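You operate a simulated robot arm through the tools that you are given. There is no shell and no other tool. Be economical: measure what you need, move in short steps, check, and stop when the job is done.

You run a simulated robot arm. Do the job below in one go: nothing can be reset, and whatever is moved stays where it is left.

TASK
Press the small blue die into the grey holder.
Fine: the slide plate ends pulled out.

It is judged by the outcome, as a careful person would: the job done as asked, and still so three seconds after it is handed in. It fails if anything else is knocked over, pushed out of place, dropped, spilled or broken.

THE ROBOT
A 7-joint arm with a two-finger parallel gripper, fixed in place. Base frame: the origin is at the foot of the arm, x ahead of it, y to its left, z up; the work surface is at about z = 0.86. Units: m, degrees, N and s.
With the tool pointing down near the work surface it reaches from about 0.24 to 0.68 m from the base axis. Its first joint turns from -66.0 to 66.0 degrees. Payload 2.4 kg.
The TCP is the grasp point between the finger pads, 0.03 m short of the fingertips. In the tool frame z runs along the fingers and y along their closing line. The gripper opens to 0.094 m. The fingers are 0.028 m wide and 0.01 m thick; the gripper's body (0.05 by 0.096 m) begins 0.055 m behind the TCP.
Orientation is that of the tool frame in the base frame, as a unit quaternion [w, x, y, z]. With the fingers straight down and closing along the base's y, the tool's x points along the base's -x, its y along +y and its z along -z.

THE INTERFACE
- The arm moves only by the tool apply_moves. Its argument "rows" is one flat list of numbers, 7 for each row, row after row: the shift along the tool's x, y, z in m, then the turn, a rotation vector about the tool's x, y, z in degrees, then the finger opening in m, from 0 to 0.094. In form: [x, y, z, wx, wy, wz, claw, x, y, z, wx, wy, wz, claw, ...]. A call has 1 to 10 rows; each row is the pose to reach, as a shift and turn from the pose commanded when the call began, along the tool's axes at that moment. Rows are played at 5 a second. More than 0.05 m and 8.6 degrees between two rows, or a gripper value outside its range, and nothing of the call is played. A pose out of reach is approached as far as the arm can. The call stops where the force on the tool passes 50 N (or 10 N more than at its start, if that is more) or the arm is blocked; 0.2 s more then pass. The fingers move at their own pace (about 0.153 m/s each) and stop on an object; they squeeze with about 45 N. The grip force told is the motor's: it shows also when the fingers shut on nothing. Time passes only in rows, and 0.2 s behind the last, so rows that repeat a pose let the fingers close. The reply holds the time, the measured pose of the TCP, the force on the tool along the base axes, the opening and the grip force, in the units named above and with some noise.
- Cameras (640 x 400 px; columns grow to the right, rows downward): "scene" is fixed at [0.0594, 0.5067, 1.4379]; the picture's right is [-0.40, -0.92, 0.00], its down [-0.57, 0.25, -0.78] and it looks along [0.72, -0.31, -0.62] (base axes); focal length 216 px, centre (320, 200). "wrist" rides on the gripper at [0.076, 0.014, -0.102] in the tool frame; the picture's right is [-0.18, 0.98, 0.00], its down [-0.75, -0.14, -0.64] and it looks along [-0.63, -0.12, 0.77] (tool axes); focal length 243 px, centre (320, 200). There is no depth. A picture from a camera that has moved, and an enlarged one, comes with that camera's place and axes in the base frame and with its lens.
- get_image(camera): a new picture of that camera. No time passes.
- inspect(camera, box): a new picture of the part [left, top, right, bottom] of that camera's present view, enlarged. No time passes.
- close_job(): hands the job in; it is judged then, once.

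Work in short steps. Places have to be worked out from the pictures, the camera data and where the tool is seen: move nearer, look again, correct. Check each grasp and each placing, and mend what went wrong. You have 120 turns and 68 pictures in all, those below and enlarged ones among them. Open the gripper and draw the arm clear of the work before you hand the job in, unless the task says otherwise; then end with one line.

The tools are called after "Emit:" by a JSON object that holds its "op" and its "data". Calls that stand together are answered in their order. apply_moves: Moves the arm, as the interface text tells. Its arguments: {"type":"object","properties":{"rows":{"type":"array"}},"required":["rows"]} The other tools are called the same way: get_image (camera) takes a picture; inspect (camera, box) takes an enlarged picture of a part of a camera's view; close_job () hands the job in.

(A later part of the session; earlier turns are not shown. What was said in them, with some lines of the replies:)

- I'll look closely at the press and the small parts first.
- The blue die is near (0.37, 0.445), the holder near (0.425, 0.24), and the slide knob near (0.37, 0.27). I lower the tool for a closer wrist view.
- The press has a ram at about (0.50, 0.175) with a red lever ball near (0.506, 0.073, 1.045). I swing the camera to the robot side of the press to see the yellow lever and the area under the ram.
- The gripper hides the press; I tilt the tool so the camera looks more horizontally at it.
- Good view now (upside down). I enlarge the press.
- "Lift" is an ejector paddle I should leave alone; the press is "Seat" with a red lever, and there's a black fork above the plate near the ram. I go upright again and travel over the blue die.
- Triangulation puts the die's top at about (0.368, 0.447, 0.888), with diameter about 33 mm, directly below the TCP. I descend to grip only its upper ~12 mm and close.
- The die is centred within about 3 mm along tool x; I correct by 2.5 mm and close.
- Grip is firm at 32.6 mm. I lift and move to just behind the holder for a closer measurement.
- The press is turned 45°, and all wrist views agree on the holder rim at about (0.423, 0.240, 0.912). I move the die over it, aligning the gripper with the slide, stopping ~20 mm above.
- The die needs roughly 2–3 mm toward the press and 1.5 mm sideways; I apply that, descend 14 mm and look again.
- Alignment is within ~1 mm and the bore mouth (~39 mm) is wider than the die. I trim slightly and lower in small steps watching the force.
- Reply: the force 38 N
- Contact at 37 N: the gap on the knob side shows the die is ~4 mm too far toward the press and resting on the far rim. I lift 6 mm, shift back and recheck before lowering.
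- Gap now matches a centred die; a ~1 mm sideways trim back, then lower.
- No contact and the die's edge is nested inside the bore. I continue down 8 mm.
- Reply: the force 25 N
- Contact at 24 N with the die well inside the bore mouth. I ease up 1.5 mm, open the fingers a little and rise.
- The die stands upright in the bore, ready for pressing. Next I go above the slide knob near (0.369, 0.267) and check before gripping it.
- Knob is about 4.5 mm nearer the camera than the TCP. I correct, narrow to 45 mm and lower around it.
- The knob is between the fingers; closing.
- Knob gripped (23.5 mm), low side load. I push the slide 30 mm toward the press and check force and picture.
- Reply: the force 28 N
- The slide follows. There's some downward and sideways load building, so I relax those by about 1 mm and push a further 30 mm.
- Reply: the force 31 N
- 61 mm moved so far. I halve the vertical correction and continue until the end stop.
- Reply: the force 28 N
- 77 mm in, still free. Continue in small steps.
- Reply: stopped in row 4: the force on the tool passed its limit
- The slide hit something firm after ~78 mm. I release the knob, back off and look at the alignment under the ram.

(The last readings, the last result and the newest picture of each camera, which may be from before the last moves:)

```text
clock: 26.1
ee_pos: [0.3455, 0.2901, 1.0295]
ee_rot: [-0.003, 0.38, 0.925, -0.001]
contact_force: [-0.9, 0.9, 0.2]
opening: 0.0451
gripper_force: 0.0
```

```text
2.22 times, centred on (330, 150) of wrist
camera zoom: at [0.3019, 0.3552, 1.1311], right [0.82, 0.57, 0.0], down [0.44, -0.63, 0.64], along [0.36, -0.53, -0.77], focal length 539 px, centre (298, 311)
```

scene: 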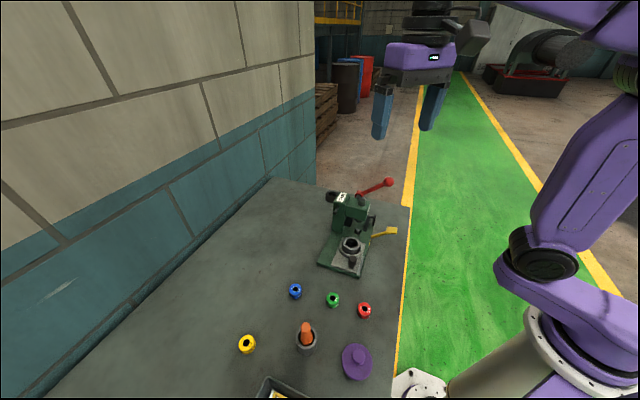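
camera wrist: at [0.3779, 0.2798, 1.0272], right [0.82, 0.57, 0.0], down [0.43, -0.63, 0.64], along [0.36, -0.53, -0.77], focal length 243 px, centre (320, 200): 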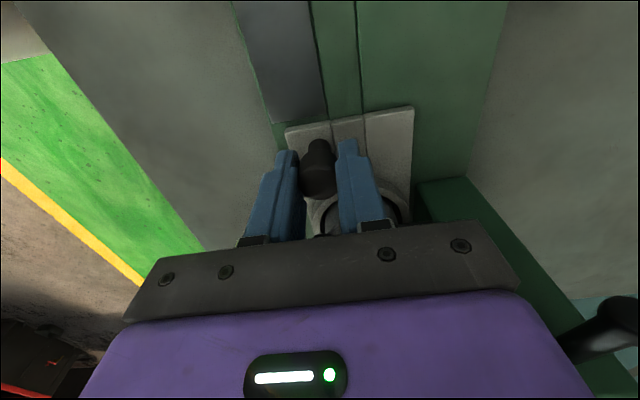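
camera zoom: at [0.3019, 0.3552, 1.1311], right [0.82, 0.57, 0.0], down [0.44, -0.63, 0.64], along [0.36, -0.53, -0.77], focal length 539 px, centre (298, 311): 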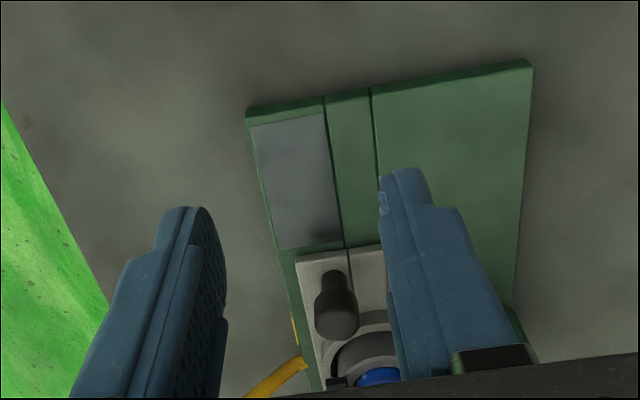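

Both views are hidden by the gripper. I rise and swing to the robot side, toward the lever, then look again from the scene camera.

Emit:
{"op": "apply_moves", "data": {"rows": [0, 0, -0.045, 0, 0, 0, 0.045, 0, 0, -0.09, 0, 0, 0, 0.045, -0.034, -0.021, -0.09, 0, 0, 0, 0.045, -0.067, -0.041, -0.09, 0, 0, 0, 0.045, -0.1, -0.062, -0.09, 0, 0, 0, 0.045, -0.134, -0.082, -0.09, 0, 0, 0, 0.045, -0.168, -0.103, -0.09, 0, 0, 0, 0.045, -0.2, -0.1237, -0.09, 0, 0, 0, 0.045]}}

Emit:
{"op": "inspect", "data": {"camera": "scene", "box": [320, 175, 400, 270]}}

Emit:
{"op": "get_image", "data": {"camera": "wrist"}}

```text
clock: 27.9
ee_pos: [0.3996, 0.0634, 1.1139]
ee_rot: [-0.003, 0.38, 0.925, -0.001]
contact_force: [-0.1, -0.2, -0.1]
opening: 0.0452
gripper_force: 0.1
```

```text
4.21 times, centred on (360, 222) of scene
camera zoom: at [0.0594, 0.5067, 1.4379], right [-0.4, -0.92, 0.0], down [-0.57, 0.25, -0.78], along [0.72, -0.31, -0.62], focal length 911 px, centre (152, 105)
```

zoom: 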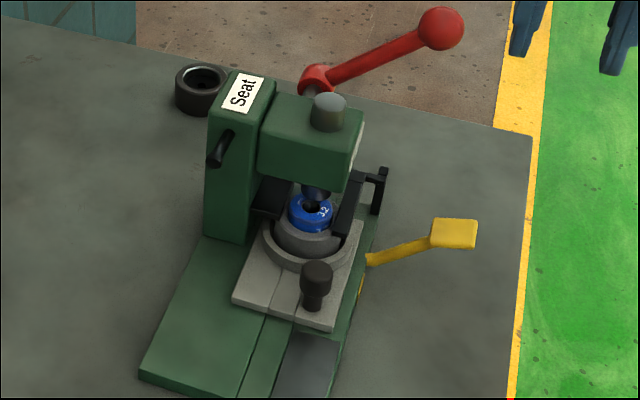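

```text
23 pictures are left
camera wrist: at [0.3567, 0.1268, 1.2166], right [0.82, 0.57, 0.0], down [0.44, -0.63, 0.64], along [0.36, -0.53, -0.77], focal length 243 px, centre (320, 200)
```

wrist: 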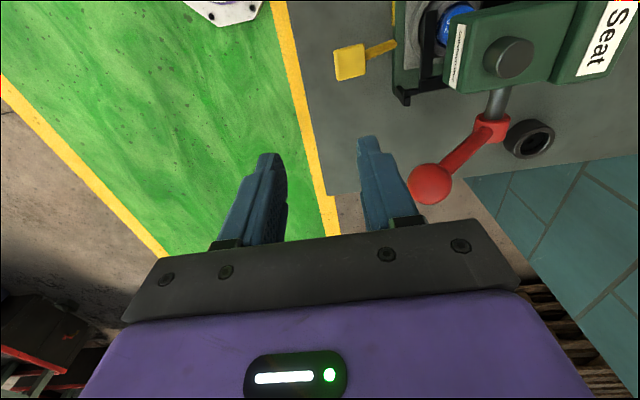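

Emit:
{"op": "inspect", "data": {"camera": "scene", "box": [342, 205, 382, 245]}}

Emit:
{"op": "inspect", "data": {"camera": "wrist", "box": [380, 0, 600, 210]}}

```text
10.00 times, centred on (362, 225) of scene
camera zoom: at [0.0594, 0.5067, 1.4379], right [-0.4, -0.92, 0.0], down [-0.57, 0.25, -0.78], along [0.72, -0.31, -0.62], focal length 2164 px, centre (-100, -50)
```

zoom: 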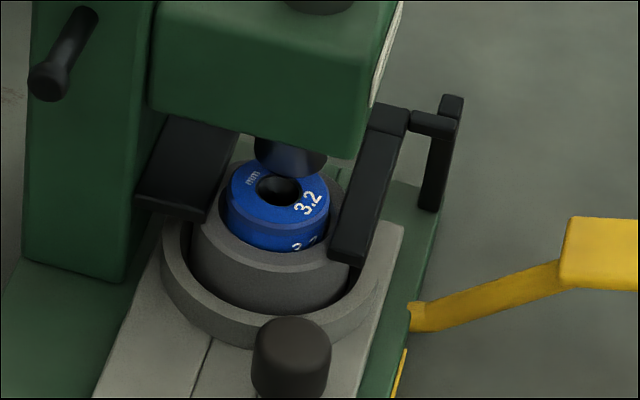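

```text
1.90 times, centred on (490, 105) of wrist
camera zoom: at [0.3567, 0.1268, 1.2166], right [0.82, 0.57, 0.0], down [0.44, -0.63, 0.64], along [0.36, -0.53, -0.77], focal length 462 px, centre (-4, 381)
```

zoom: 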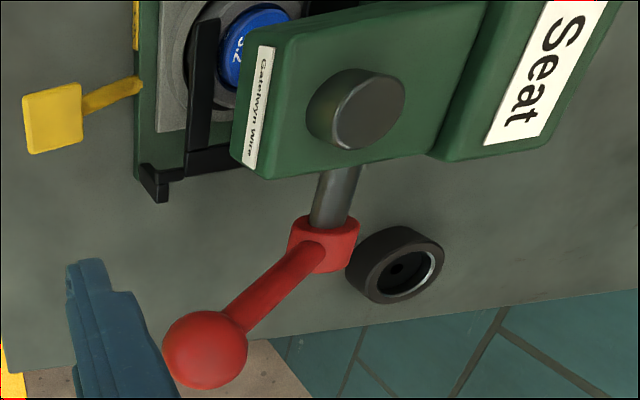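

From this view I suspect the slide may be ~10 mm short of the ram axis. I take the side view from the robot side again (yaw and tilt) to measure it directly.

Emit:
{"op": "apply_moves", "data": {"rows": [0.005, -0.007, 0.006, 0, 0, -8.5, 0.045, 0.01, -0.014, 0.012, 0, 0, -17, 0.045, 0.015, -0.021, 0.018, 0, 0, -25.5, 0.045, 0.02, -0.028, 0.024, 0, 0, -34, 0.045, 0.025, -0.035, 0.03, 0, 0, -42.5, 0.045, 0.03, -0.042, 0.036, 0, 0, -51, 0.045, 0.035, -0.049, 0.042, 0, 0, -59.5, 0.045, 0.04, -0.056, 0.048, 0, 0, -68, 0.045, 0.0475, -0.062, 0.054, 0, 0, -76.5, 0.045, 0.0475, -0.068, 0.058, 0, 0, -85, 0.045]}}

Emit:
{"op": "apply_moves", "data": {"rows": [0, 0, 0, 0, -8, 0, 0.094, 0, 0, 0, 0, -16, 0, 0.094, 0, 0, 0, 0, -24, 0, 0.094, 0, 0, 0, 0, -32, 0, 0.094]}}

Emit:
{"op": "inspect", "data": {"camera": "wrist", "box": [230, 80, 420, 245]}}

```text
clock: 30.1
ee_pos: [0.3188, 0.0461, 1.058]
ee_rot: [-0.002, -0.346, 0.938, 0.002]
contact_force: [-0.2, 0.4, -0.4]
opening: 0.0448
gripper_force: 0.1
```

```text
clock: 31.1
ee_pos: [0.32, 0.0462, 1.0581]
ee_rot: [0.256, -0.329, 0.904, 0.095]
contact_force: [0.0, 0.0, 0.1]
opening: 0.0937
gripper_force: 0.0
```

```text
2.42 times, centred on (325, 162) of wrist
camera zoom: at [0.2203, -0.0188, 1.1044], right [-0.51, 0.85, 0.1], down [0.32, 0.08, 0.94], along [0.79, 0.52, -0.32], focal length 588 px, centre (308, 291)
```

zoom: 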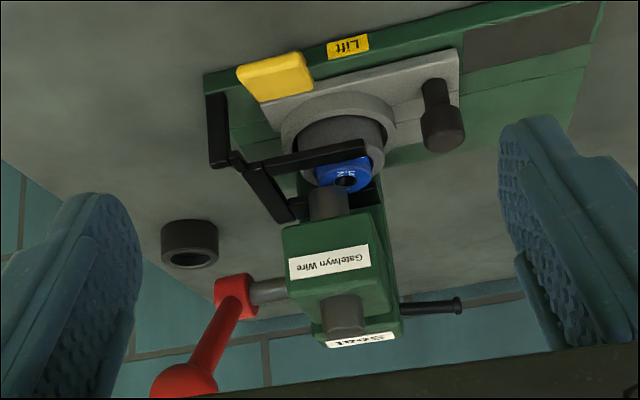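

The side view shows the ram axis ~11 mm beyond the die, so the slide isn't fully home. I suspect either the gripper touching the press or the catch of the slide; I'll push again from behind the knob with closed fingers, which keeps the hand further back.

Emit:
{"op": "apply_moves", "data": {"rows": [0, 0, 0, 0, 8, 0, 0.0, 0, 0, 0, 0, 16, 0, 0.0, 0, 0, 0, 0, 24, 0, 0.0, 0, 0, 0, 0, 32, 0, 0.0]}}

Emit:
{"op": "apply_moves", "data": {"rows": [-0.0183, 0.0113, 0, 0, 0, 8.55, 0, -0.0365, 0.0226, 0, 0, 0, 17.1, 0, -0.0548, 0.034, 0, 0, 0, 25.65, 0, -0.073, 0.0453, 0, 0, 0, 34.2, 0, -0.0913, 0.0566, 0, 0, 0, 42.75, 0, -0.1096, 0.0679, 0, 0, 0, 51.3, 0, -0.1278, 0.0792, 0, 0, 0, 59.85, 0, -0.1461, 0.0906, 0, 0, 0, 68.4, 0, -0.1643, 0.1019, 0, 0, 0, 76.95, 0, -0.1826, 0.1132, 0, 0, 0, 85.5, 0]}}

Emit:
{"op": "get_image", "data": {"camera": "wrist"}}

```text
clock: 32.1
ee_pos: [0.3187, 0.0472, 1.0574]
ee_rot: [-0.004, -0.344, 0.939, 0.0]
contact_force: [-0.6, 0.3, -0.2]
opening: 0.0
gripper_force: 33.3
```

```text
clock: 34.3
ee_pos: [0.3854, 0.2522, 1.0557]
ee_rot: [-0.003, 0.385, 0.923, -0.001]
contact_force: [0.0, 0.4, 0.0]
opening: 0.0
gripper_force: 32.9
```

```text
19 pictures are left
camera wrist: at [0.3431, 0.3181, 1.1588], right [0.83, 0.56, 0.0], down [0.43, -0.64, 0.64], along [0.36, -0.53, -0.77], focal length 243 px, centre (320, 200)
```

wrist: 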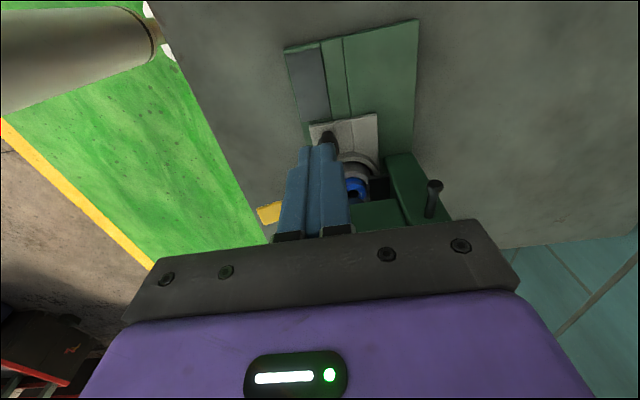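

Hand is behind the knob. I descend 131 mm and approach it.

Emit:
{"op": "apply_moves", "data": {"rows": [0, 0, 0.045, 0, 0, 0, 0, 0, 0, 0.09, 0, 0, 0, 0, 0, 0, 0.131, 0, 0, 0, 0, -0.012, 0, 0.131, 0, 0, 0, 0, -0.022, 0, 0.131, 0, 0, 0, 0]}}

Emit:
{"op": "apply_moves", "data": {"rows": [-0.003, 0, 0, 0, 0, 0, 0, -0.006, 0, 0, 0, 0, 0, 0, -0.009, 0, 0, 0, 0, 0, 0, -0.012, 0, 0, 0, 0, 0, 0, -0.015, 0, 0, 0, 0, 0, 0, -0.018, 0, 0, 0, 0, 0, 0, -0.021, 0, 0, 0, 0, 0, 0]}}

```text
clock: 35.5
ee_pos: [0.4004, 0.2356, 0.9263]
ee_rot: [-0.003, 0.384, 0.923, 0.0]
contact_force: [0.5, -0.4, -0.4]
opening: 0.0003
gripper_force: 33.0
```

```text
clock: 37.1
ee_pos: [0.4124, 0.2266, 0.9261]
ee_rot: [-0.005, 0.381, 0.925, -0.002]
contact_force: [-27.0, 25.0, 10.9]
opening: 0.0001
gripper_force: 33.4
```

Pushing with ~37 N now. I check where the slide is.

Emit:
{"op": "inspect", "data": {"camera": "wrist", "box": [250, 80, 450, 240]}}

Emit:
{"op": "inspect", "data": {"camera": "scene", "box": [320, 175, 400, 270]}}

```text
2.50 times, centred on (350, 160) of wrist
camera zoom: at [0.3684, 0.29, 1.0282], right [0.82, 0.57, -0.01], down [0.44, -0.63, 0.64], along [0.36, -0.53, -0.77], focal length 606 px, centre (245, 300)
```

zoom: 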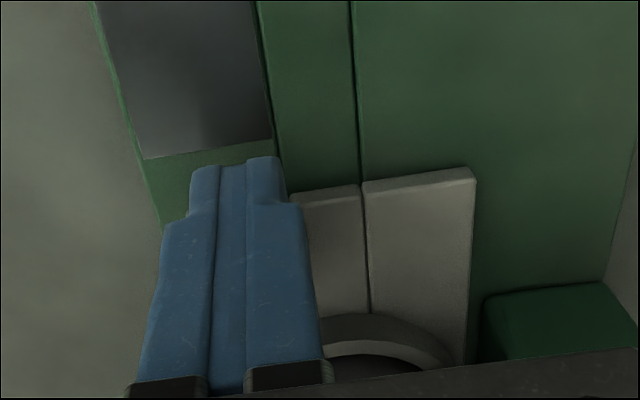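

```text
4.21 times, centred on (360, 222) of scene
camera zoom: at [0.0584, 0.5074, 1.4377], right [-0.4, -0.92, 0.0], down [-0.57, 0.25, -0.78], along [0.72, -0.31, -0.62], focal length 911 px, centre (152, 105)
```

zoom: 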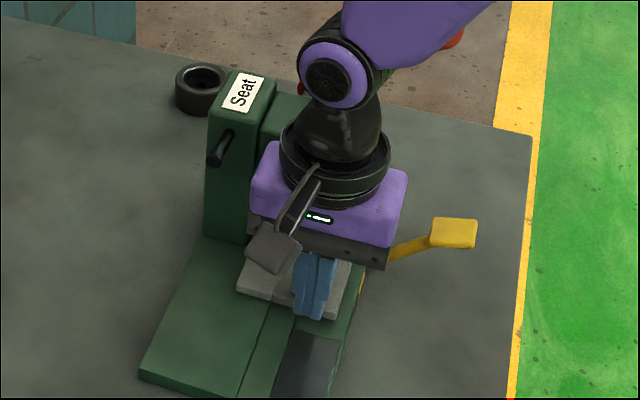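

The plate moved ~9 mm further (the gripper had been the obstruction). I push slightly more to confirm it's at the end stop.

Emit:
{"op": "apply_moves", "data": {"rows": [-0.002, 0, 0, 0, 0, 0, 0, -0.003, 0, 0, 0, 0, 0, 0, -0.003, 0, 0, 0, 0, 0, 0]}}

```text
clock: 37.6
ee_pos: [0.4101, 0.2251, 0.9257]
ee_rot: [-0.006, 0.378, 0.926, -0.003]
contact_force: [-5.8, 3.6, 1.7]
opening: 0.0
gripper_force: 32.7
stopped in row 2: the force on the tool passed its limit (the readings are from after the stop); the commanded pose is now the measured one
```

Firm stop again. I back away, rise, and swing to the lever side for a clear look.

Emit:
{"op": "apply_moves", "data": {"rows": [0.02, 0, 0, 0, 0, 0, 0, 0.04, 0, -0.03, 0, 0, 0, 0, 0.05, 0, -0.075, 0, 0, 0, 0, 0.05, 0, -0.12, 0, 0, 0, 0, 0.05, 0, -0.165, 0, 0, 0, 0, 0.05, 0, -0.2, 0, 0, 0, 0.0]}}

Emit:
{"op": "apply_moves", "data": {"rows": [-0.034, -0.021, 0, 0, 0, 0, 0, -0.067, -0.042, 0, 0, 0, 0, 0, -0.1, -0.063, 0, 0, 0, 0, 0, -0.134, -0.084, 0, 0, 0, 0, 0, -0.168, -0.105, 0, 0, 0, 0, 0, -0.185, -0.118, 0, 0, 0, 0, 0]}}

Emit:
{"op": "inspect", "data": {"camera": "scene", "box": [342, 205, 382, 245]}}

```text
clock: 39.0
ee_pos: [0.38, 0.2585, 1.128]
ee_rot: [-0.006, 0.379, 0.925, -0.002]
contact_force: [0.2, -0.2, 1.0]
opening: 0.0002
gripper_force: 32.8
```

```text
clock: 40.4
ee_pos: [0.4299, 0.0464, 1.1251]
ee_rot: [-0.006, 0.379, 0.925, -0.002]
contact_force: [0.6, 0.5, 0.3]
opening: 0.0
gripper_force: 32.9
```

```text
10.00 times, centred on (362, 225) of scene
camera zoom: at [0.0594, 0.5067, 1.4379], right [-0.4, -0.92, 0.0], down [-0.57, 0.25, -0.78], along [0.72, -0.31, -0.62], focal length 2164 px, centre (-100, -50)
```

zoom: 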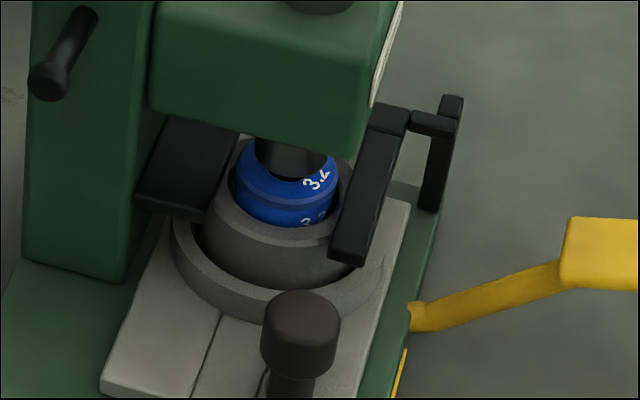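

The ram is now right above the die. I rotate the hand so its fingers straddle the red ball along the slide direction (ball at about (0.499, 0.079, 1.055)), open, and look.

Emit:
{"op": "apply_moves", "data": {"rows": [-0.0026, 0.0072, -0.0015, 0, 0, -8.5, 0.07, -0.0052, 0.0144, -0.003, 0, 0, -17, 0.07, -0.0078, 0.0216, -0.0045, 0, 0, -25.5, 0.07, -0.0104, 0.0288, -0.006, 0, 0, -34, 0.07, -0.013, 0.036, -0.0075, 0, 0, -42.5, 0.07, -0.0156, 0.0431, -0.009, 0, 0, -51, 0.07, -0.0182, 0.0503, -0.0105, 0, 0, -59.5, 0.07, -0.0208, 0.0575, -0.012, 0, 0, -68, 0.07, -0.0234, 0.0647, -0.0135, 0, 0, -76.5, 0.07, -0.026, 0.0719, -0.015, 0, 0, -85, 0.07]}}

Emit:
{"op": "get_image", "data": {"camera": "wrist"}}

```text
clock: 42.6
ee_pos: [0.4971, 0.0783, 1.1394]
ee_rot: [-0.005, -0.347, 0.938, 0.002]
contact_force: [0.4, -0.6, -0.2]
opening: 0.07
gripper_force: 0.0
```

```text
15 pictures are left
camera wrist: at [0.4315, 0.0402, 1.2421], right [-0.5, 0.87, 0.01], down [0.67, 0.38, 0.63], along [0.55, 0.32, -0.77], focal length 243 px, centre (320, 200)
```

wrist: 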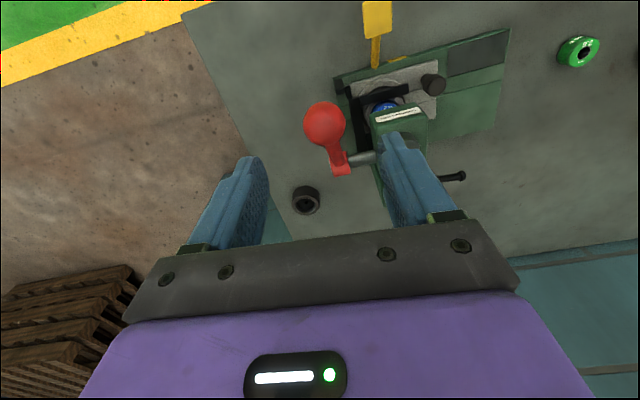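

Ball is centred under the TCP. I lower with the opening at 56 mm so the fingers clear the press head.

Emit:
{"op": "apply_moves", "data": {"rows": [0, 0.001, 0.03, 0, 0, -4, 0.056, 0, 0.001, 0.06, 0, 0, -4, 0.056, 0, 0.001, 0.076, 0, 0, -4, 0.056, 0, 0.001, 0.076, 0, 0, -4, 0.056]}}

Emit:
{"op": "get_image", "data": {"camera": "wrist"}}

```text
clock: 43.6
ee_pos: [0.4939, 0.0795, 1.0633]
ee_rot: [-0.006, -0.379, 0.926, 0.003]
contact_force: [0.2, 0.5, -0.1]
opening: 0.0563
gripper_force: 0.1
```

```text
14 pictures are left
camera wrist: at [0.4316, 0.0367, 1.1661], right [-0.56, 0.83, 0.01], down [0.64, 0.43, 0.63], along [0.52, 0.36, -0.77], focal length 243 px, centre (320, 200)
```

wrist: 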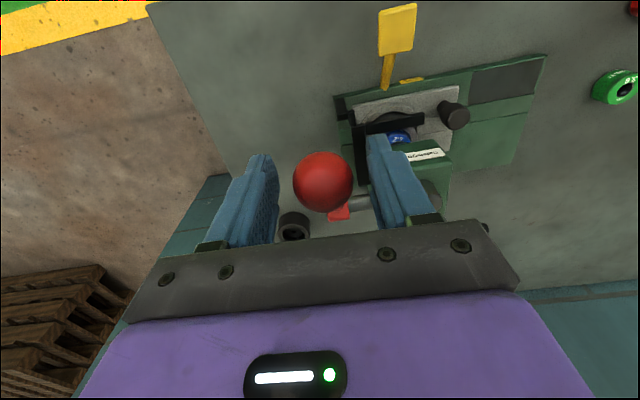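

Ball is between the fingers, ~5 mm further toward the press; I shift and close on it.

Emit:
{"op": "apply_moves", "data": {"rows": [-0.005, 0, 0.003, 0, 0, 0, 0.056, -0.005, 0, 0.003, 0, 0, 0, 0.02, -0.005, 0, 0.003, 0, 0, 0, 0.02, -0.005, 0, 0.003, 0, 0, 0, 0.02]}}

```text
clock: 44.6
ee_pos: [0.4965, 0.0838, 1.0592]
ee_rot: [-0.007, -0.378, 0.926, 0.003]
contact_force: [-17.0, 4.5, 5.0]
opening: 0.035
gripper_force: 45.2
```

Gripped (35 mm) with a slight side load I relieve by 1.5 mm. I begin pulling the lever down along its arc (pivot about 97 mm away), in a first small portion.

Emit:
{"op": "apply_moves", "data": {"rows": [0.001, 0.0015, 0.0015, 0, 0, 0, 0.02, 0.0033, 0.0015, 0.0047, 0, 0, 0, 0.02, 0.0061, 0.0015, 0.0093, 0, 0, 0, 0.02, 0.0085, 0.0015, 0.0138, 0, 0, 0, 0.02, 0.0107, 0.0015, 0.0184, 0, 0, 0, 0.02]}}

```text
clock: 45.8
ee_pos: [0.4898, 0.0753, 1.0445]
ee_rot: [-0.007, -0.378, 0.926, 0.002]
contact_force: [-22.3, -7.7, 25.0]
opening: 0.0337
gripper_force: 44.5
```

Lever moves with modest resistance (25 N). The side loads suggest a slightly wider arc; I continue with more outward motion.

Emit:
{"op": "apply_moves", "data": {"rows": [0.003, 0.001, 0.004, 0, 0, 0, 0.02, 0.005, 0.001, 0.0085, 0, 0, 0, 0.02, 0.0065, 0.001, 0.013, 0, 0, 0, 0.02, 0.008, 0.001, 0.0175, 0, 0, 0, 0.02]}}

```text
clock: 46.8
ee_pos: [0.4837, 0.0691, 1.0253]
ee_rot: [-0.007, -0.377, 0.926, 0.002]
contact_force: [-15.9, -22.2, 21.7]
opening: 0.0336
gripper_force: 45.2
```

Emit:
{"op": "apply_moves", "data": {"rows": [0.0035, 0, 0.004, 0, 0, 0, 0.02, 0.005, 0, 0.0085, 0, 0, 0, 0.02, 0.006, 0, 0.013, 0, 0, 0, 0.02, 0.007, 0, 0.0175, 0, 0, 0, 0.02]}}

Emit:
{"op": "inspect", "data": {"camera": "scene", "box": [330, 165, 420, 250]}}

```text
clock: 47.8
ee_pos: [0.4789, 0.0667, 1.008]
ee_rot: [-0.004, -0.377, 0.926, 0.001]
contact_force: [0.7, -23.4, 18.5]
opening: 0.0335
gripper_force: 45.0
```

```text
4.71 times, centred on (375, 208) of scene
camera zoom: at [0.0591, 0.506, 1.4382], right [-0.4, -0.92, 0.0], down [-0.57, 0.25, -0.78], along [0.72, -0.31, -0.62], focal length 1018 px, centre (61, 165)
```

zoom: 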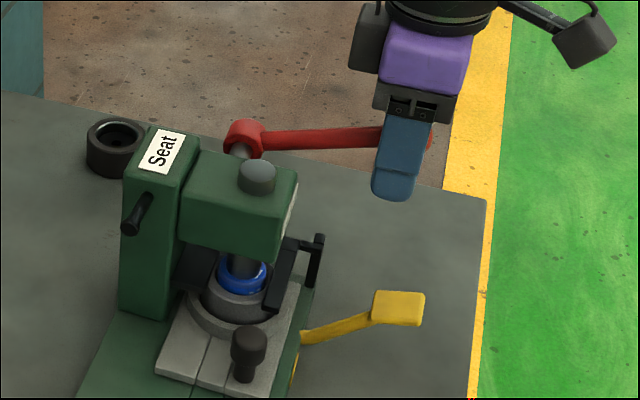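

The ram has come down onto the die. I relieve side load and continue pressing.

Emit:
{"op": "apply_moves", "data": {"rows": [0.0015, -0.0015, 0.0045, 0, 0, 0, 0.02, 0.0025, -0.0015, 0.009, 0, 0, 0, 0.02, 0.003, -0.0015, 0.0135, 0, 0, 0, 0.02, 0.0032, -0.0015, 0.018, 0, 0, 0, 0.02]}}

```text
clock: 48.8
ee_pos: [0.4754, 0.0626, 0.9878]
ee_rot: [-0.006, -0.377, 0.926, 0.002]
contact_force: [-6.0, -23.1, 17.3]
opening: 0.0339
gripper_force: 44.9
```

Emit:
{"op": "apply_moves", "data": {"rows": [0.0015, -0.001, 0.0045, 0, 0, 0, 0.02, 0.002, -0.001, 0.009, 0, 0, 0, 0.02, 0.002, -0.001, 0.0135, 0, 0, 0, 0.02, 0.0015, -0.001, 0.018, 0, 0, 0, 0.02]}}

Emit:
{"op": "inspect", "data": {"camera": "scene", "box": [330, 165, 420, 250]}}

```text
clock: 49.8
ee_pos: [0.4744, 0.0616, 0.9707]
ee_rot: [-0.007, -0.378, 0.926, 0.003]
contact_force: [-15.8, -15.9, 14.0]
opening: 0.0335
gripper_force: 45.0
```

```text
4.71 times, centred on (375, 208) of scene
camera zoom: at [0.0587, 0.5062, 1.4381], right [-0.4, -0.92, 0.0], down [-0.57, 0.25, -0.78], along [0.72, -0.31, -0.62], focal length 1018 px, centre (61, 165)
```

zoom: 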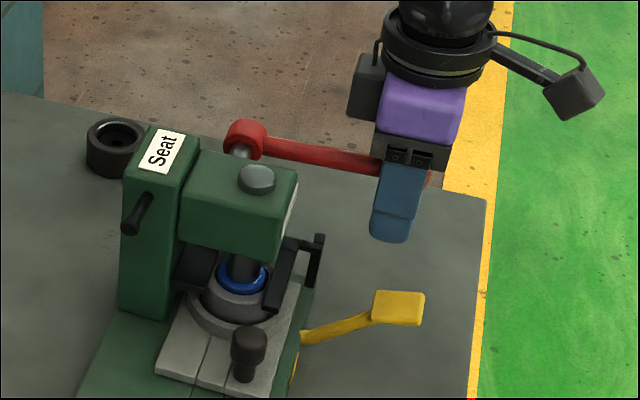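

The die is being pressed in and is now near flush with the rim. I continue until firm resistance.

Emit:
{"op": "apply_moves", "data": {"rows": [0.0012, 0, 0.0045, 0, 0, 0, 0.02, 0.001, 0, 0.009, 0, 0, 0, 0.02, 0.0005, 0, 0.0135, 0, 0, 0, 0.02, -0.0005, 0, 0.018, 0, 0, 0, 0.02]}}

```text
clock: 50.8
ee_pos: [0.4735, 0.0626, 0.9522]
ee_rot: [-0.006, -0.378, 0.926, 0.003]
contact_force: [-19.4, -11.4, 11.5]
opening: 0.0341
gripper_force: 45.3
```

Emit:
{"op": "apply_moves", "data": {"rows": [-0.0005, 0.0005, 0.0045, 0, 0, 0, 0.02, -0.0015, 0.0005, 0.009, 0, 0, 0, 0.02, -0.0025, 0.0005, 0.0135, 0, 0, 0, 0.02, -0.004, 0.0005, 0.018, 0, 0, 0, 0.02]}}

Emit:
{"op": "inspect", "data": {"camera": "scene", "box": [330, 165, 420, 250]}}

```text
clock: 51.7
ee_pos: [0.4755, 0.0617, 0.9414]
ee_rot: [-0.008, -0.376, 0.926, 0.003]
contact_force: [-10.6, -3.1, 16.5]
opening: 0.0338
gripper_force: 45.2
stopped in row 4: the force on the tool passed its limit (the readings are from after the stop); the commanded pose is now the measured one
```

```text
4.71 times, centred on (375, 208) of scene
camera zoom: at [0.0588, 0.5066, 1.4379], right [-0.4, -0.92, 0.0], down [-0.57, 0.25, -0.78], along [0.72, -0.31, -0.62], focal length 1018 px, centre (61, 165)
```

zoom: 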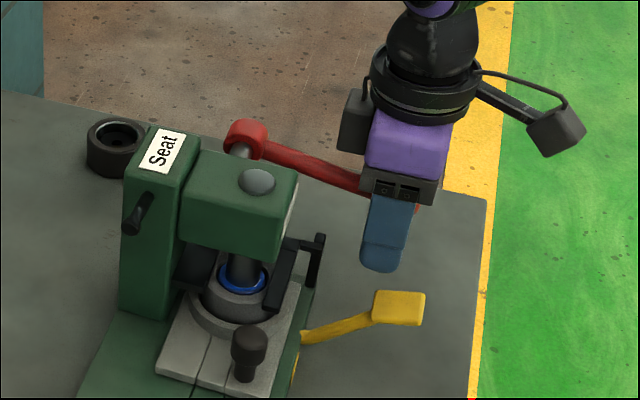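

Firm resistance at z 0.941: the die looks bottomed. I press once more to confirm it doesn't move.

Emit:
{"op": "apply_moves", "data": {"rows": [-0.0005, 0, 0.003, 0, 0, 0, 0.02, -0.001, 0, 0.006, 0, 0, 0, 0.02, -0.0015, 0, 0.009, 0, 0, 0, 0.02, -0.002, 0, 0.011, 0, 0, 0, 0.02]}}

```text
clock: 52.8
ee_pos: [0.4754, 0.0625, 0.9304]
ee_rot: [-0.013, -0.377, 0.926, 0.004]
contact_force: [-9.0, -2.3, 16.5]
opening: 0.0338
gripper_force: 44.9
stopped in row 4: the force on the tool passed its limit (the readings are from after the stop); the commanded pose is now the measured one
```

Emit:
{"op": "inspect", "data": {"camera": "scene", "box": [330, 165, 420, 250]}}

```text
4.71 times, centred on (375, 208) of scene
camera zoom: at [0.0589, 0.5067, 1.4379], right [-0.4, -0.92, 0.0], down [-0.57, 0.25, -0.78], along [0.72, -0.31, -0.62], focal length 1018 px, centre (61, 165)
```

zoom: 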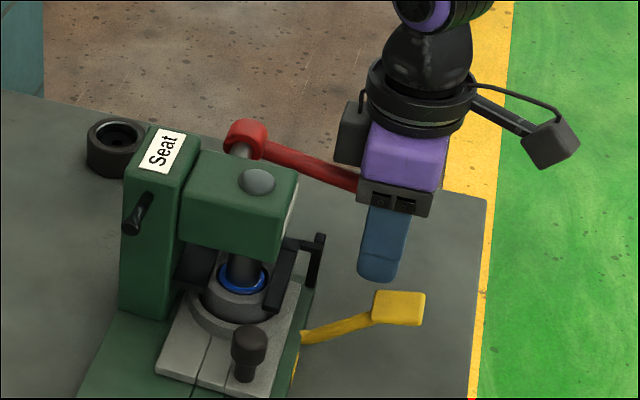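

The lever itself is at its end (the hand merely slid on the ball), with the die below the rim. Now I raise the lever back along the same arc to lift the ram.

Emit:
{"op": "apply_moves", "data": {"rows": [0.001, 0, -0.011, 0, 0, 0, 0.02, 0.001, 0, -0.0218, 0, 0, 0, 0.02, 0.0015, 0, -0.031, 0, 0, 0, 0.02, 0.0015, 0, -0.0403, 0, 0, 0, 0.02, 0.001, 0, -0.049, 0, 0, 0, 0.02, 0.0005, 0, -0.0574, 0, 0, 0, 0.02]}}

```text
clock: 54.2
ee_pos: [0.4764, 0.0639, 0.9859]
ee_rot: [-0.012, -0.378, 0.926, 0.003]
contact_force: [-12.2, 5.2, -7.4]
opening: 0.0336
gripper_force: 44.8
```

Emit:
{"op": "apply_moves", "data": {"rows": [-0.002, 0, -0.01, 0, 0, 0, 0.02, -0.0045, 0, -0.0202, 0, 0, 0, 0.02, -0.007, 0, -0.029, 0, 0, 0, 0.02, -0.01, 0, -0.0375, 0, 0, 0, 0.02, -0.0145, 0, -0.047, 0, 0, 0, 0.02, -0.0185, 0, -0.0565, 0, 0, 0, 0.02]}}

Emit:
{"op": "inspect", "data": {"camera": "scene", "box": [330, 165, 420, 250]}}

```text
clock: 55.6
ee_pos: [0.4932, 0.08, 1.0407]
ee_rot: [-0.012, -0.378, 0.926, 0.004]
contact_force: [5.1, 28.2, -39.6]
opening: 0.0335
gripper_force: 45.4
```

```text
4.71 times, centred on (375, 208) of scene
camera zoom: at [0.0602, 0.5077, 1.4374], right [-0.4, -0.92, 0.0], down [-0.57, 0.25, -0.78], along [0.72, -0.31, -0.63], focal length 1018 px, centre (61, 165)
```

zoom: 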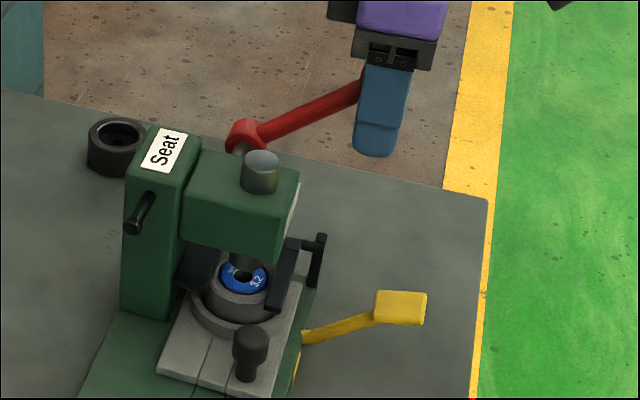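

The ram is back up and the die sits in the holder. I ease off, release the ball and rise, then look for the die depth and that the lever stays.

Emit:
{"op": "apply_moves", "data": {"rows": [0.001, 0, 0.003, 0, 0, 0, 0.02, 0.001, 0, 0.003, 0, 0, 0, 0.056, 0.001, 0, 0.003, 0, 0, 0, 0.056, 0.001, 0, -0.03, 0, 0, 0, 0.056, 0.001, 0, -0.065, 0, 0, 0, 0.056, 0.001, 0, -0.1, 0, 0, 0, 0.056]}}

Emit:
{"op": "inspect", "data": {"camera": "scene", "box": [330, 170, 410, 250]}}

```text
clock: 57.0
ee_pos: [0.4941, 0.0772, 1.143]
ee_rot: [-0.012, -0.376, 0.927, 0.003]
contact_force: [0.4, -0.2, -0.1]
opening: 0.056
gripper_force: 0.1
```

```text
5.00 times, centred on (370, 210) of scene
camera zoom: at [0.0594, 0.5067, 1.4379], right [-0.4, -0.92, 0.0], down [-0.57, 0.25, -0.78], along [0.72, -0.31, -0.62], focal length 1082 px, centre (70, 150)
```

zoom: 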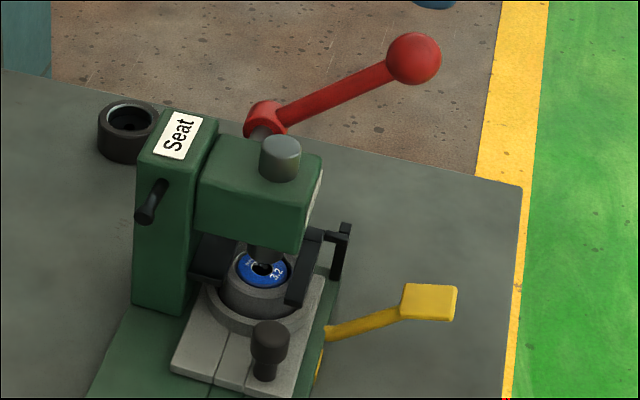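

The lever stays up and the die is seated. To pull the slide out I return behind the knob, this time with the tool tilted so the hand body leans away from the press.

Emit:
{"op": "apply_moves", "data": {"rows": [-0.0043, 0.0195, 0, 0, 0, 8.55, 0.045, -0.0085, 0.039, 0, 0, 0, 17.1, 0.045, -0.0128, 0.0585, 0, 0, 0, 25.65, 0.045, -0.0171, 0.078, 0, 0, 0, 34.2, 0.045, -0.0214, 0.0975, 0, 0, 0, 42.75, 0.045, -0.0256, 0.117, 0, 0, 0, 51.3, 0.045, -0.0299, 0.1365, 0, 0, 0, 59.85, 0.045, -0.0342, 0.156, 0, 0, 0, 68.4, 0.045, -0.0384, 0.1755, 0, 0, 0, 76.95, 0.045, -0.0427, 0.195, 0, 0, 0, 85.5, 0.045]}}

Emit:
{"op": "apply_moves", "data": {"rows": [0, 0, 0, 0, 0, 4, 0.045, 0, 0, 0, 0, 0, 4, 0.045]}}

Emit:
{"op": "apply_moves", "data": {"rows": [0, 0, 0, 0, -7, 0, 0.045, 0, 0, 0, 0, -14, 0, 0.045, 0, 0, 0, 0, -20, 0, 0.045, 0, 0, 0, 0, -20, 0, 0.045]}}

Emit:
{"op": "get_image", "data": {"camera": "wrist"}}

```text
clock: 59.2
ee_pos: [0.3884, 0.246, 1.1433]
ee_rot: [-0.01, 0.353, 0.935, -0.006]
contact_force: [0.9, 0.6, -0.5]
opening: 0.0449
gripper_force: 0.1
```

```text
clock: 59.8
ee_pos: [0.3876, 0.2455, 1.1437]
ee_rot: [-0.01, 0.385, 0.923, -0.006]
contact_force: [-0.2, 0.1, -0.1]
opening: 0.0448
gripper_force: 0.0
```

```text
clock: 60.8
ee_pos: [0.3882, 0.2447, 1.1438]
ee_rot: [0.151, 0.378, 0.91, -0.073]
contact_force: [0.7, 0.4, 0.0]
opening: 0.0449
gripper_force: 0.1
```

```text
7 pictures are left
camera wrist: at [0.3252, 0.3321, 1.2155], right [0.82, 0.57, 0.04], down [0.26, -0.44, 0.86], along [0.51, -0.69, -0.51], focal length 243 px, centre (320, 200)
```

wrist: 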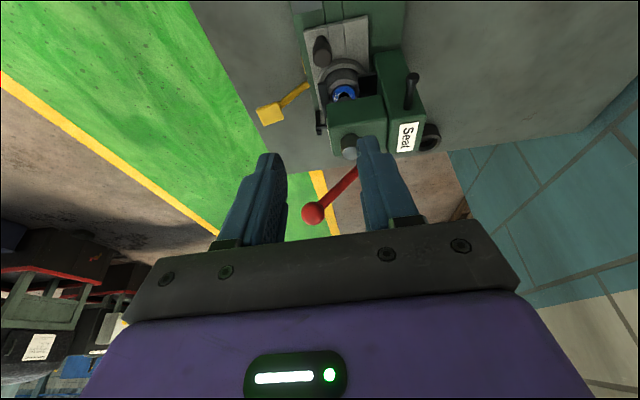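

I descend tilted behind the knob, then advance so the fingers straddle it.

Emit:
{"op": "apply_moves", "data": {"rows": [0.0135, 0.0008, 0.0416, 0, 0, 0, 0.045, 0.027, 0.0016, 0.0833, 0, 0, 0, 0.045, 0.0405, 0.0024, 0.1249, 0, 0, 0, 0.045, 0.054, 0.0032, 0.1666, 0, 0, 0, 0.045, 0.0675, 0.004, 0.2082, 0, 0, 0, 0.045, 0.0675, 0.004, 0.2082, 0, 0, 0, 0.045]}}

Emit:
{"op": "get_image", "data": {"camera": "wrist"}}

```text
clock: 62.2
ee_pos: [0.3917, 0.24, 0.9267]
ee_rot: [0.15, 0.378, 0.911, -0.073]
contact_force: [0.3, -0.5, 0.3]
opening: 0.0451
gripper_force: 0.0
```

```text
6 pictures are left
camera wrist: at [0.3287, 0.3271, 0.9972], right [0.82, 0.57, 0.04], down [0.26, -0.44, 0.86], along [0.51, -0.69, -0.51], focal length 243 px, centre (320, 200)
```

wrist: 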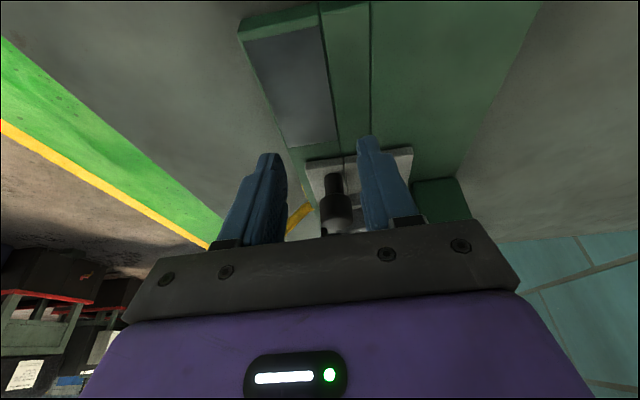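

Knob at about s = 0.154; I shift 5 mm sideways and advance 43 mm.

Emit:
{"op": "apply_moves", "data": {"rows": [0, 0.005, 0, 0, 0, 0, 0.045, -0.0135, 0.005, 0.0047, 0, 0, 0, 0.045, -0.027, 0.005, 0.0095, 0, 0, 0, 0.045, -0.0406, 0.005, 0.0142, 0, 0, 0, 0.045, -0.0406, 0.005, 0.0142, 0, 0, 0, 0.045]}}

Emit:
{"op": "apply_moves", "data": {"rows": [0, 0, 0, 0, 0, 0, 0.012, 0, 0, 0, 0, 0, 0, 0.012, 0, 0, 0, 0, 0, 0, 0.012]}}

```text
clock: 63.4
ee_pos: [0.4254, 0.2156, 0.9252]
ee_rot: [0.15, 0.379, 0.91, -0.072]
contact_force: [0.9, -0.6, 0.5]
opening: 0.045
gripper_force: 0.0
```

```text
clock: 64.2
ee_pos: [0.424, 0.2139, 0.9258]
ee_rot: [0.149, 0.379, 0.91, -0.075]
contact_force: [-14.4, -12.7, 5.5]
opening: 0.024
gripper_force: 44.8
```

Knob gripped (24 mm). Pull the slide out 45 mm, relieving the side load.

Emit:
{"op": "apply_moves", "data": {"rows": [0.0085, -0.001, -0.003, 0, 0, 0, 0.012, 0.017, -0.001, -0.0059, 0, 0, 0, 0.012, 0.0255, -0.001, -0.0089, 0, 0, 0, 0.012, 0.034, -0.0008, -0.0119, 0, 0, 0, 0.012, 0.0425, -0.0008, -0.0149, 0, 0, 0, 0.012]}}

```text
clock: 65.4
ee_pos: [0.3914, 0.2457, 0.9265]
ee_rot: [0.149, 0.379, 0.91, -0.075]
contact_force: [-12.9, -12.8, -13.2]
opening: 0.0238
gripper_force: 45.2
```

Emit:
{"op": "apply_moves", "data": {"rows": [0.0075, -0.0008, -0.0021, 0, 0, 0, 0.012, 0.015, -0.0008, -0.0047, 0, 0, 0, 0.012, 0.0225, -0.0006, -0.0074, 0, 0, 0, 0.012, 0.03, -0.0006, -0.01, 0, 0, 0, 0.012, 0.0375, -0.0004, -0.0126, 0, 0, 0, 0.012, 0.041, -0.0004, -0.0138, 0, 0, 0, 0.012]}}

Emit:
{"op": "inspect", "data": {"camera": "scene", "box": [310, 195, 400, 290]}}

```text
clock: 66.8
ee_pos: [0.361, 0.2755, 0.9246]
ee_rot: [0.151, 0.378, 0.91, -0.073]
contact_force: [-18.4, -15.0, 9.9]
opening: 0.0243
gripper_force: 45.5
```

```text
4.21 times, centred on (355, 242) of scene
camera zoom: at [0.0588, 0.5062, 1.4381], right [-0.4, -0.92, 0.0], down [-0.57, 0.25, -0.78], along [0.72, -0.31, -0.62], focal length 911 px, centre (173, 21)
```

zoom: 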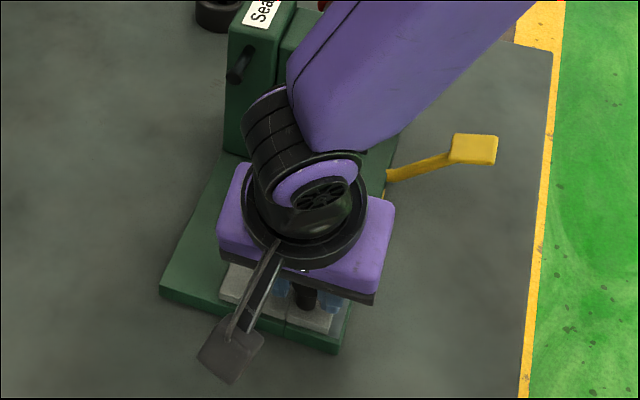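

Moved ~88 mm. I pull a few mm more to reach the outer stop.

Emit:
{"op": "apply_moves", "data": {"rows": [0.002, -0.0015, -0.0007, 0, 0, 0, 0.012, 0.004, -0.0015, -0.0013, 0, 0, 0, 0.012, 0.006, -0.0015, -0.002, 0, 0, 0, 0.012]}}

```text
clock: 67.6
ee_pos: [0.3599, 0.2766, 0.9277]
ee_rot: [0.151, 0.38, 0.909, -0.074]
contact_force: [21.2, -25.2, -7.6]
opening: 0.0238
gripper_force: 45.3
```

At the outer stop (33 N resistance). I relax, open, and withdraw up and back along the fingers.

Emit:
{"op": "apply_moves", "data": {"rows": [-0.0045, 0, 0.0015, 0, 0, 0, 0.012, -0.0045, 0, 0.0015, 0, 0, 0, 0.04, -0.0045, 0, 0.0015, 0, 0, 0, 0.045, -0.0045, 0, -0.035, 0, 0, 0, 0.045, -0.0045, 0, -0.08, 0, 0, 0, 0.045, -0.0045, 0, -0.125, 0, 0, 0, 0.045]}}

Emit:
{"op": "apply_moves", "data": {"rows": [0, -0.03, -0.03, 0, 7, 0, 0.06, 0, -0.06, -0.06, 0, 14, 0, 0.06, 0, -0.09, -0.09, 0, 20, 0, 0.06, 0, -0.12, -0.1, 0, 20, 0, 0.06, 0, -0.16, -0.1, 0, 20, 0, 0.06]}}

Emit:
{"op": "inspect", "data": {"camera": "scene", "box": [315, 205, 385, 275]}}

Emit:
{"op": "get_image", "data": {"camera": "scene"}}

```text
clock: 69.0
ee_pos: [0.3308, 0.3088, 1.0449]
ee_rot: [0.15, 0.378, 0.91, -0.073]
contact_force: [0.4, -0.3, 0.2]
opening: 0.045
gripper_force: 0.1
```

```text
clock: 70.2
ee_pos: [0.1942, 0.219, 1.1417]
ee_rot: [-0.01, 0.385, 0.923, -0.005]
contact_force: [0.4, 0.4, 0.6]
opening: 0.0599
gripper_force: 0.1
```

```text
5.71 times, centred on (350, 240) of scene
camera zoom: at [0.0594, 0.5067, 1.4379], right [-0.4, -0.92, 0.0], down [-0.57, 0.25, -0.78], along [0.72, -0.31, -0.62], focal length 1236 px, centre (149, -29)
```

zoom: 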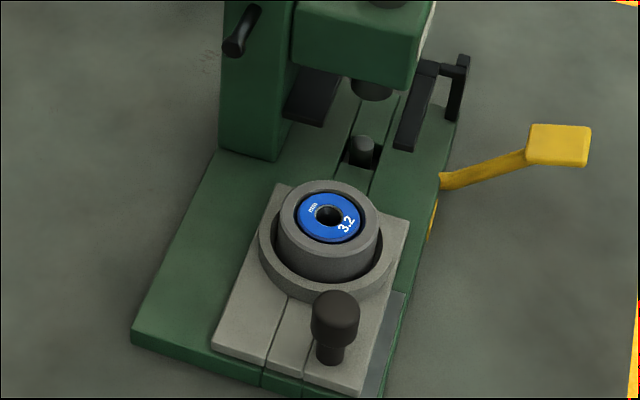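

```text
3 pictures are left
```

scene: 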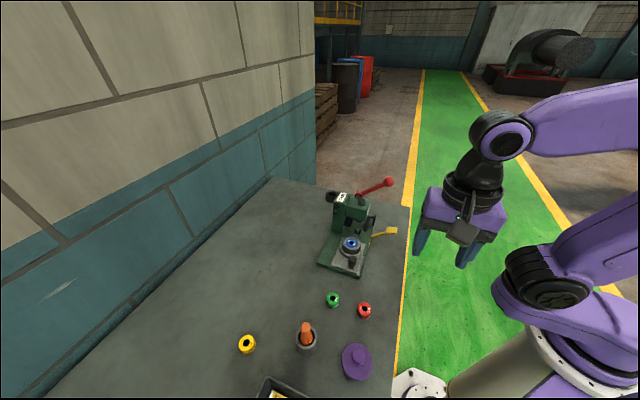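

The die is seated flush and level in the holder. The slide plate is pulled out to its stop, the lever is up, nothing else has moved, and the arm is clear, so I'm handing the job in.

Emit:
{"op": "close_job", "data": {}}

```text
The job is handed in.
```

The small blue 3.2 mm die is pressed flush into the grey holder, and the slide plate is pulled out to its stop.
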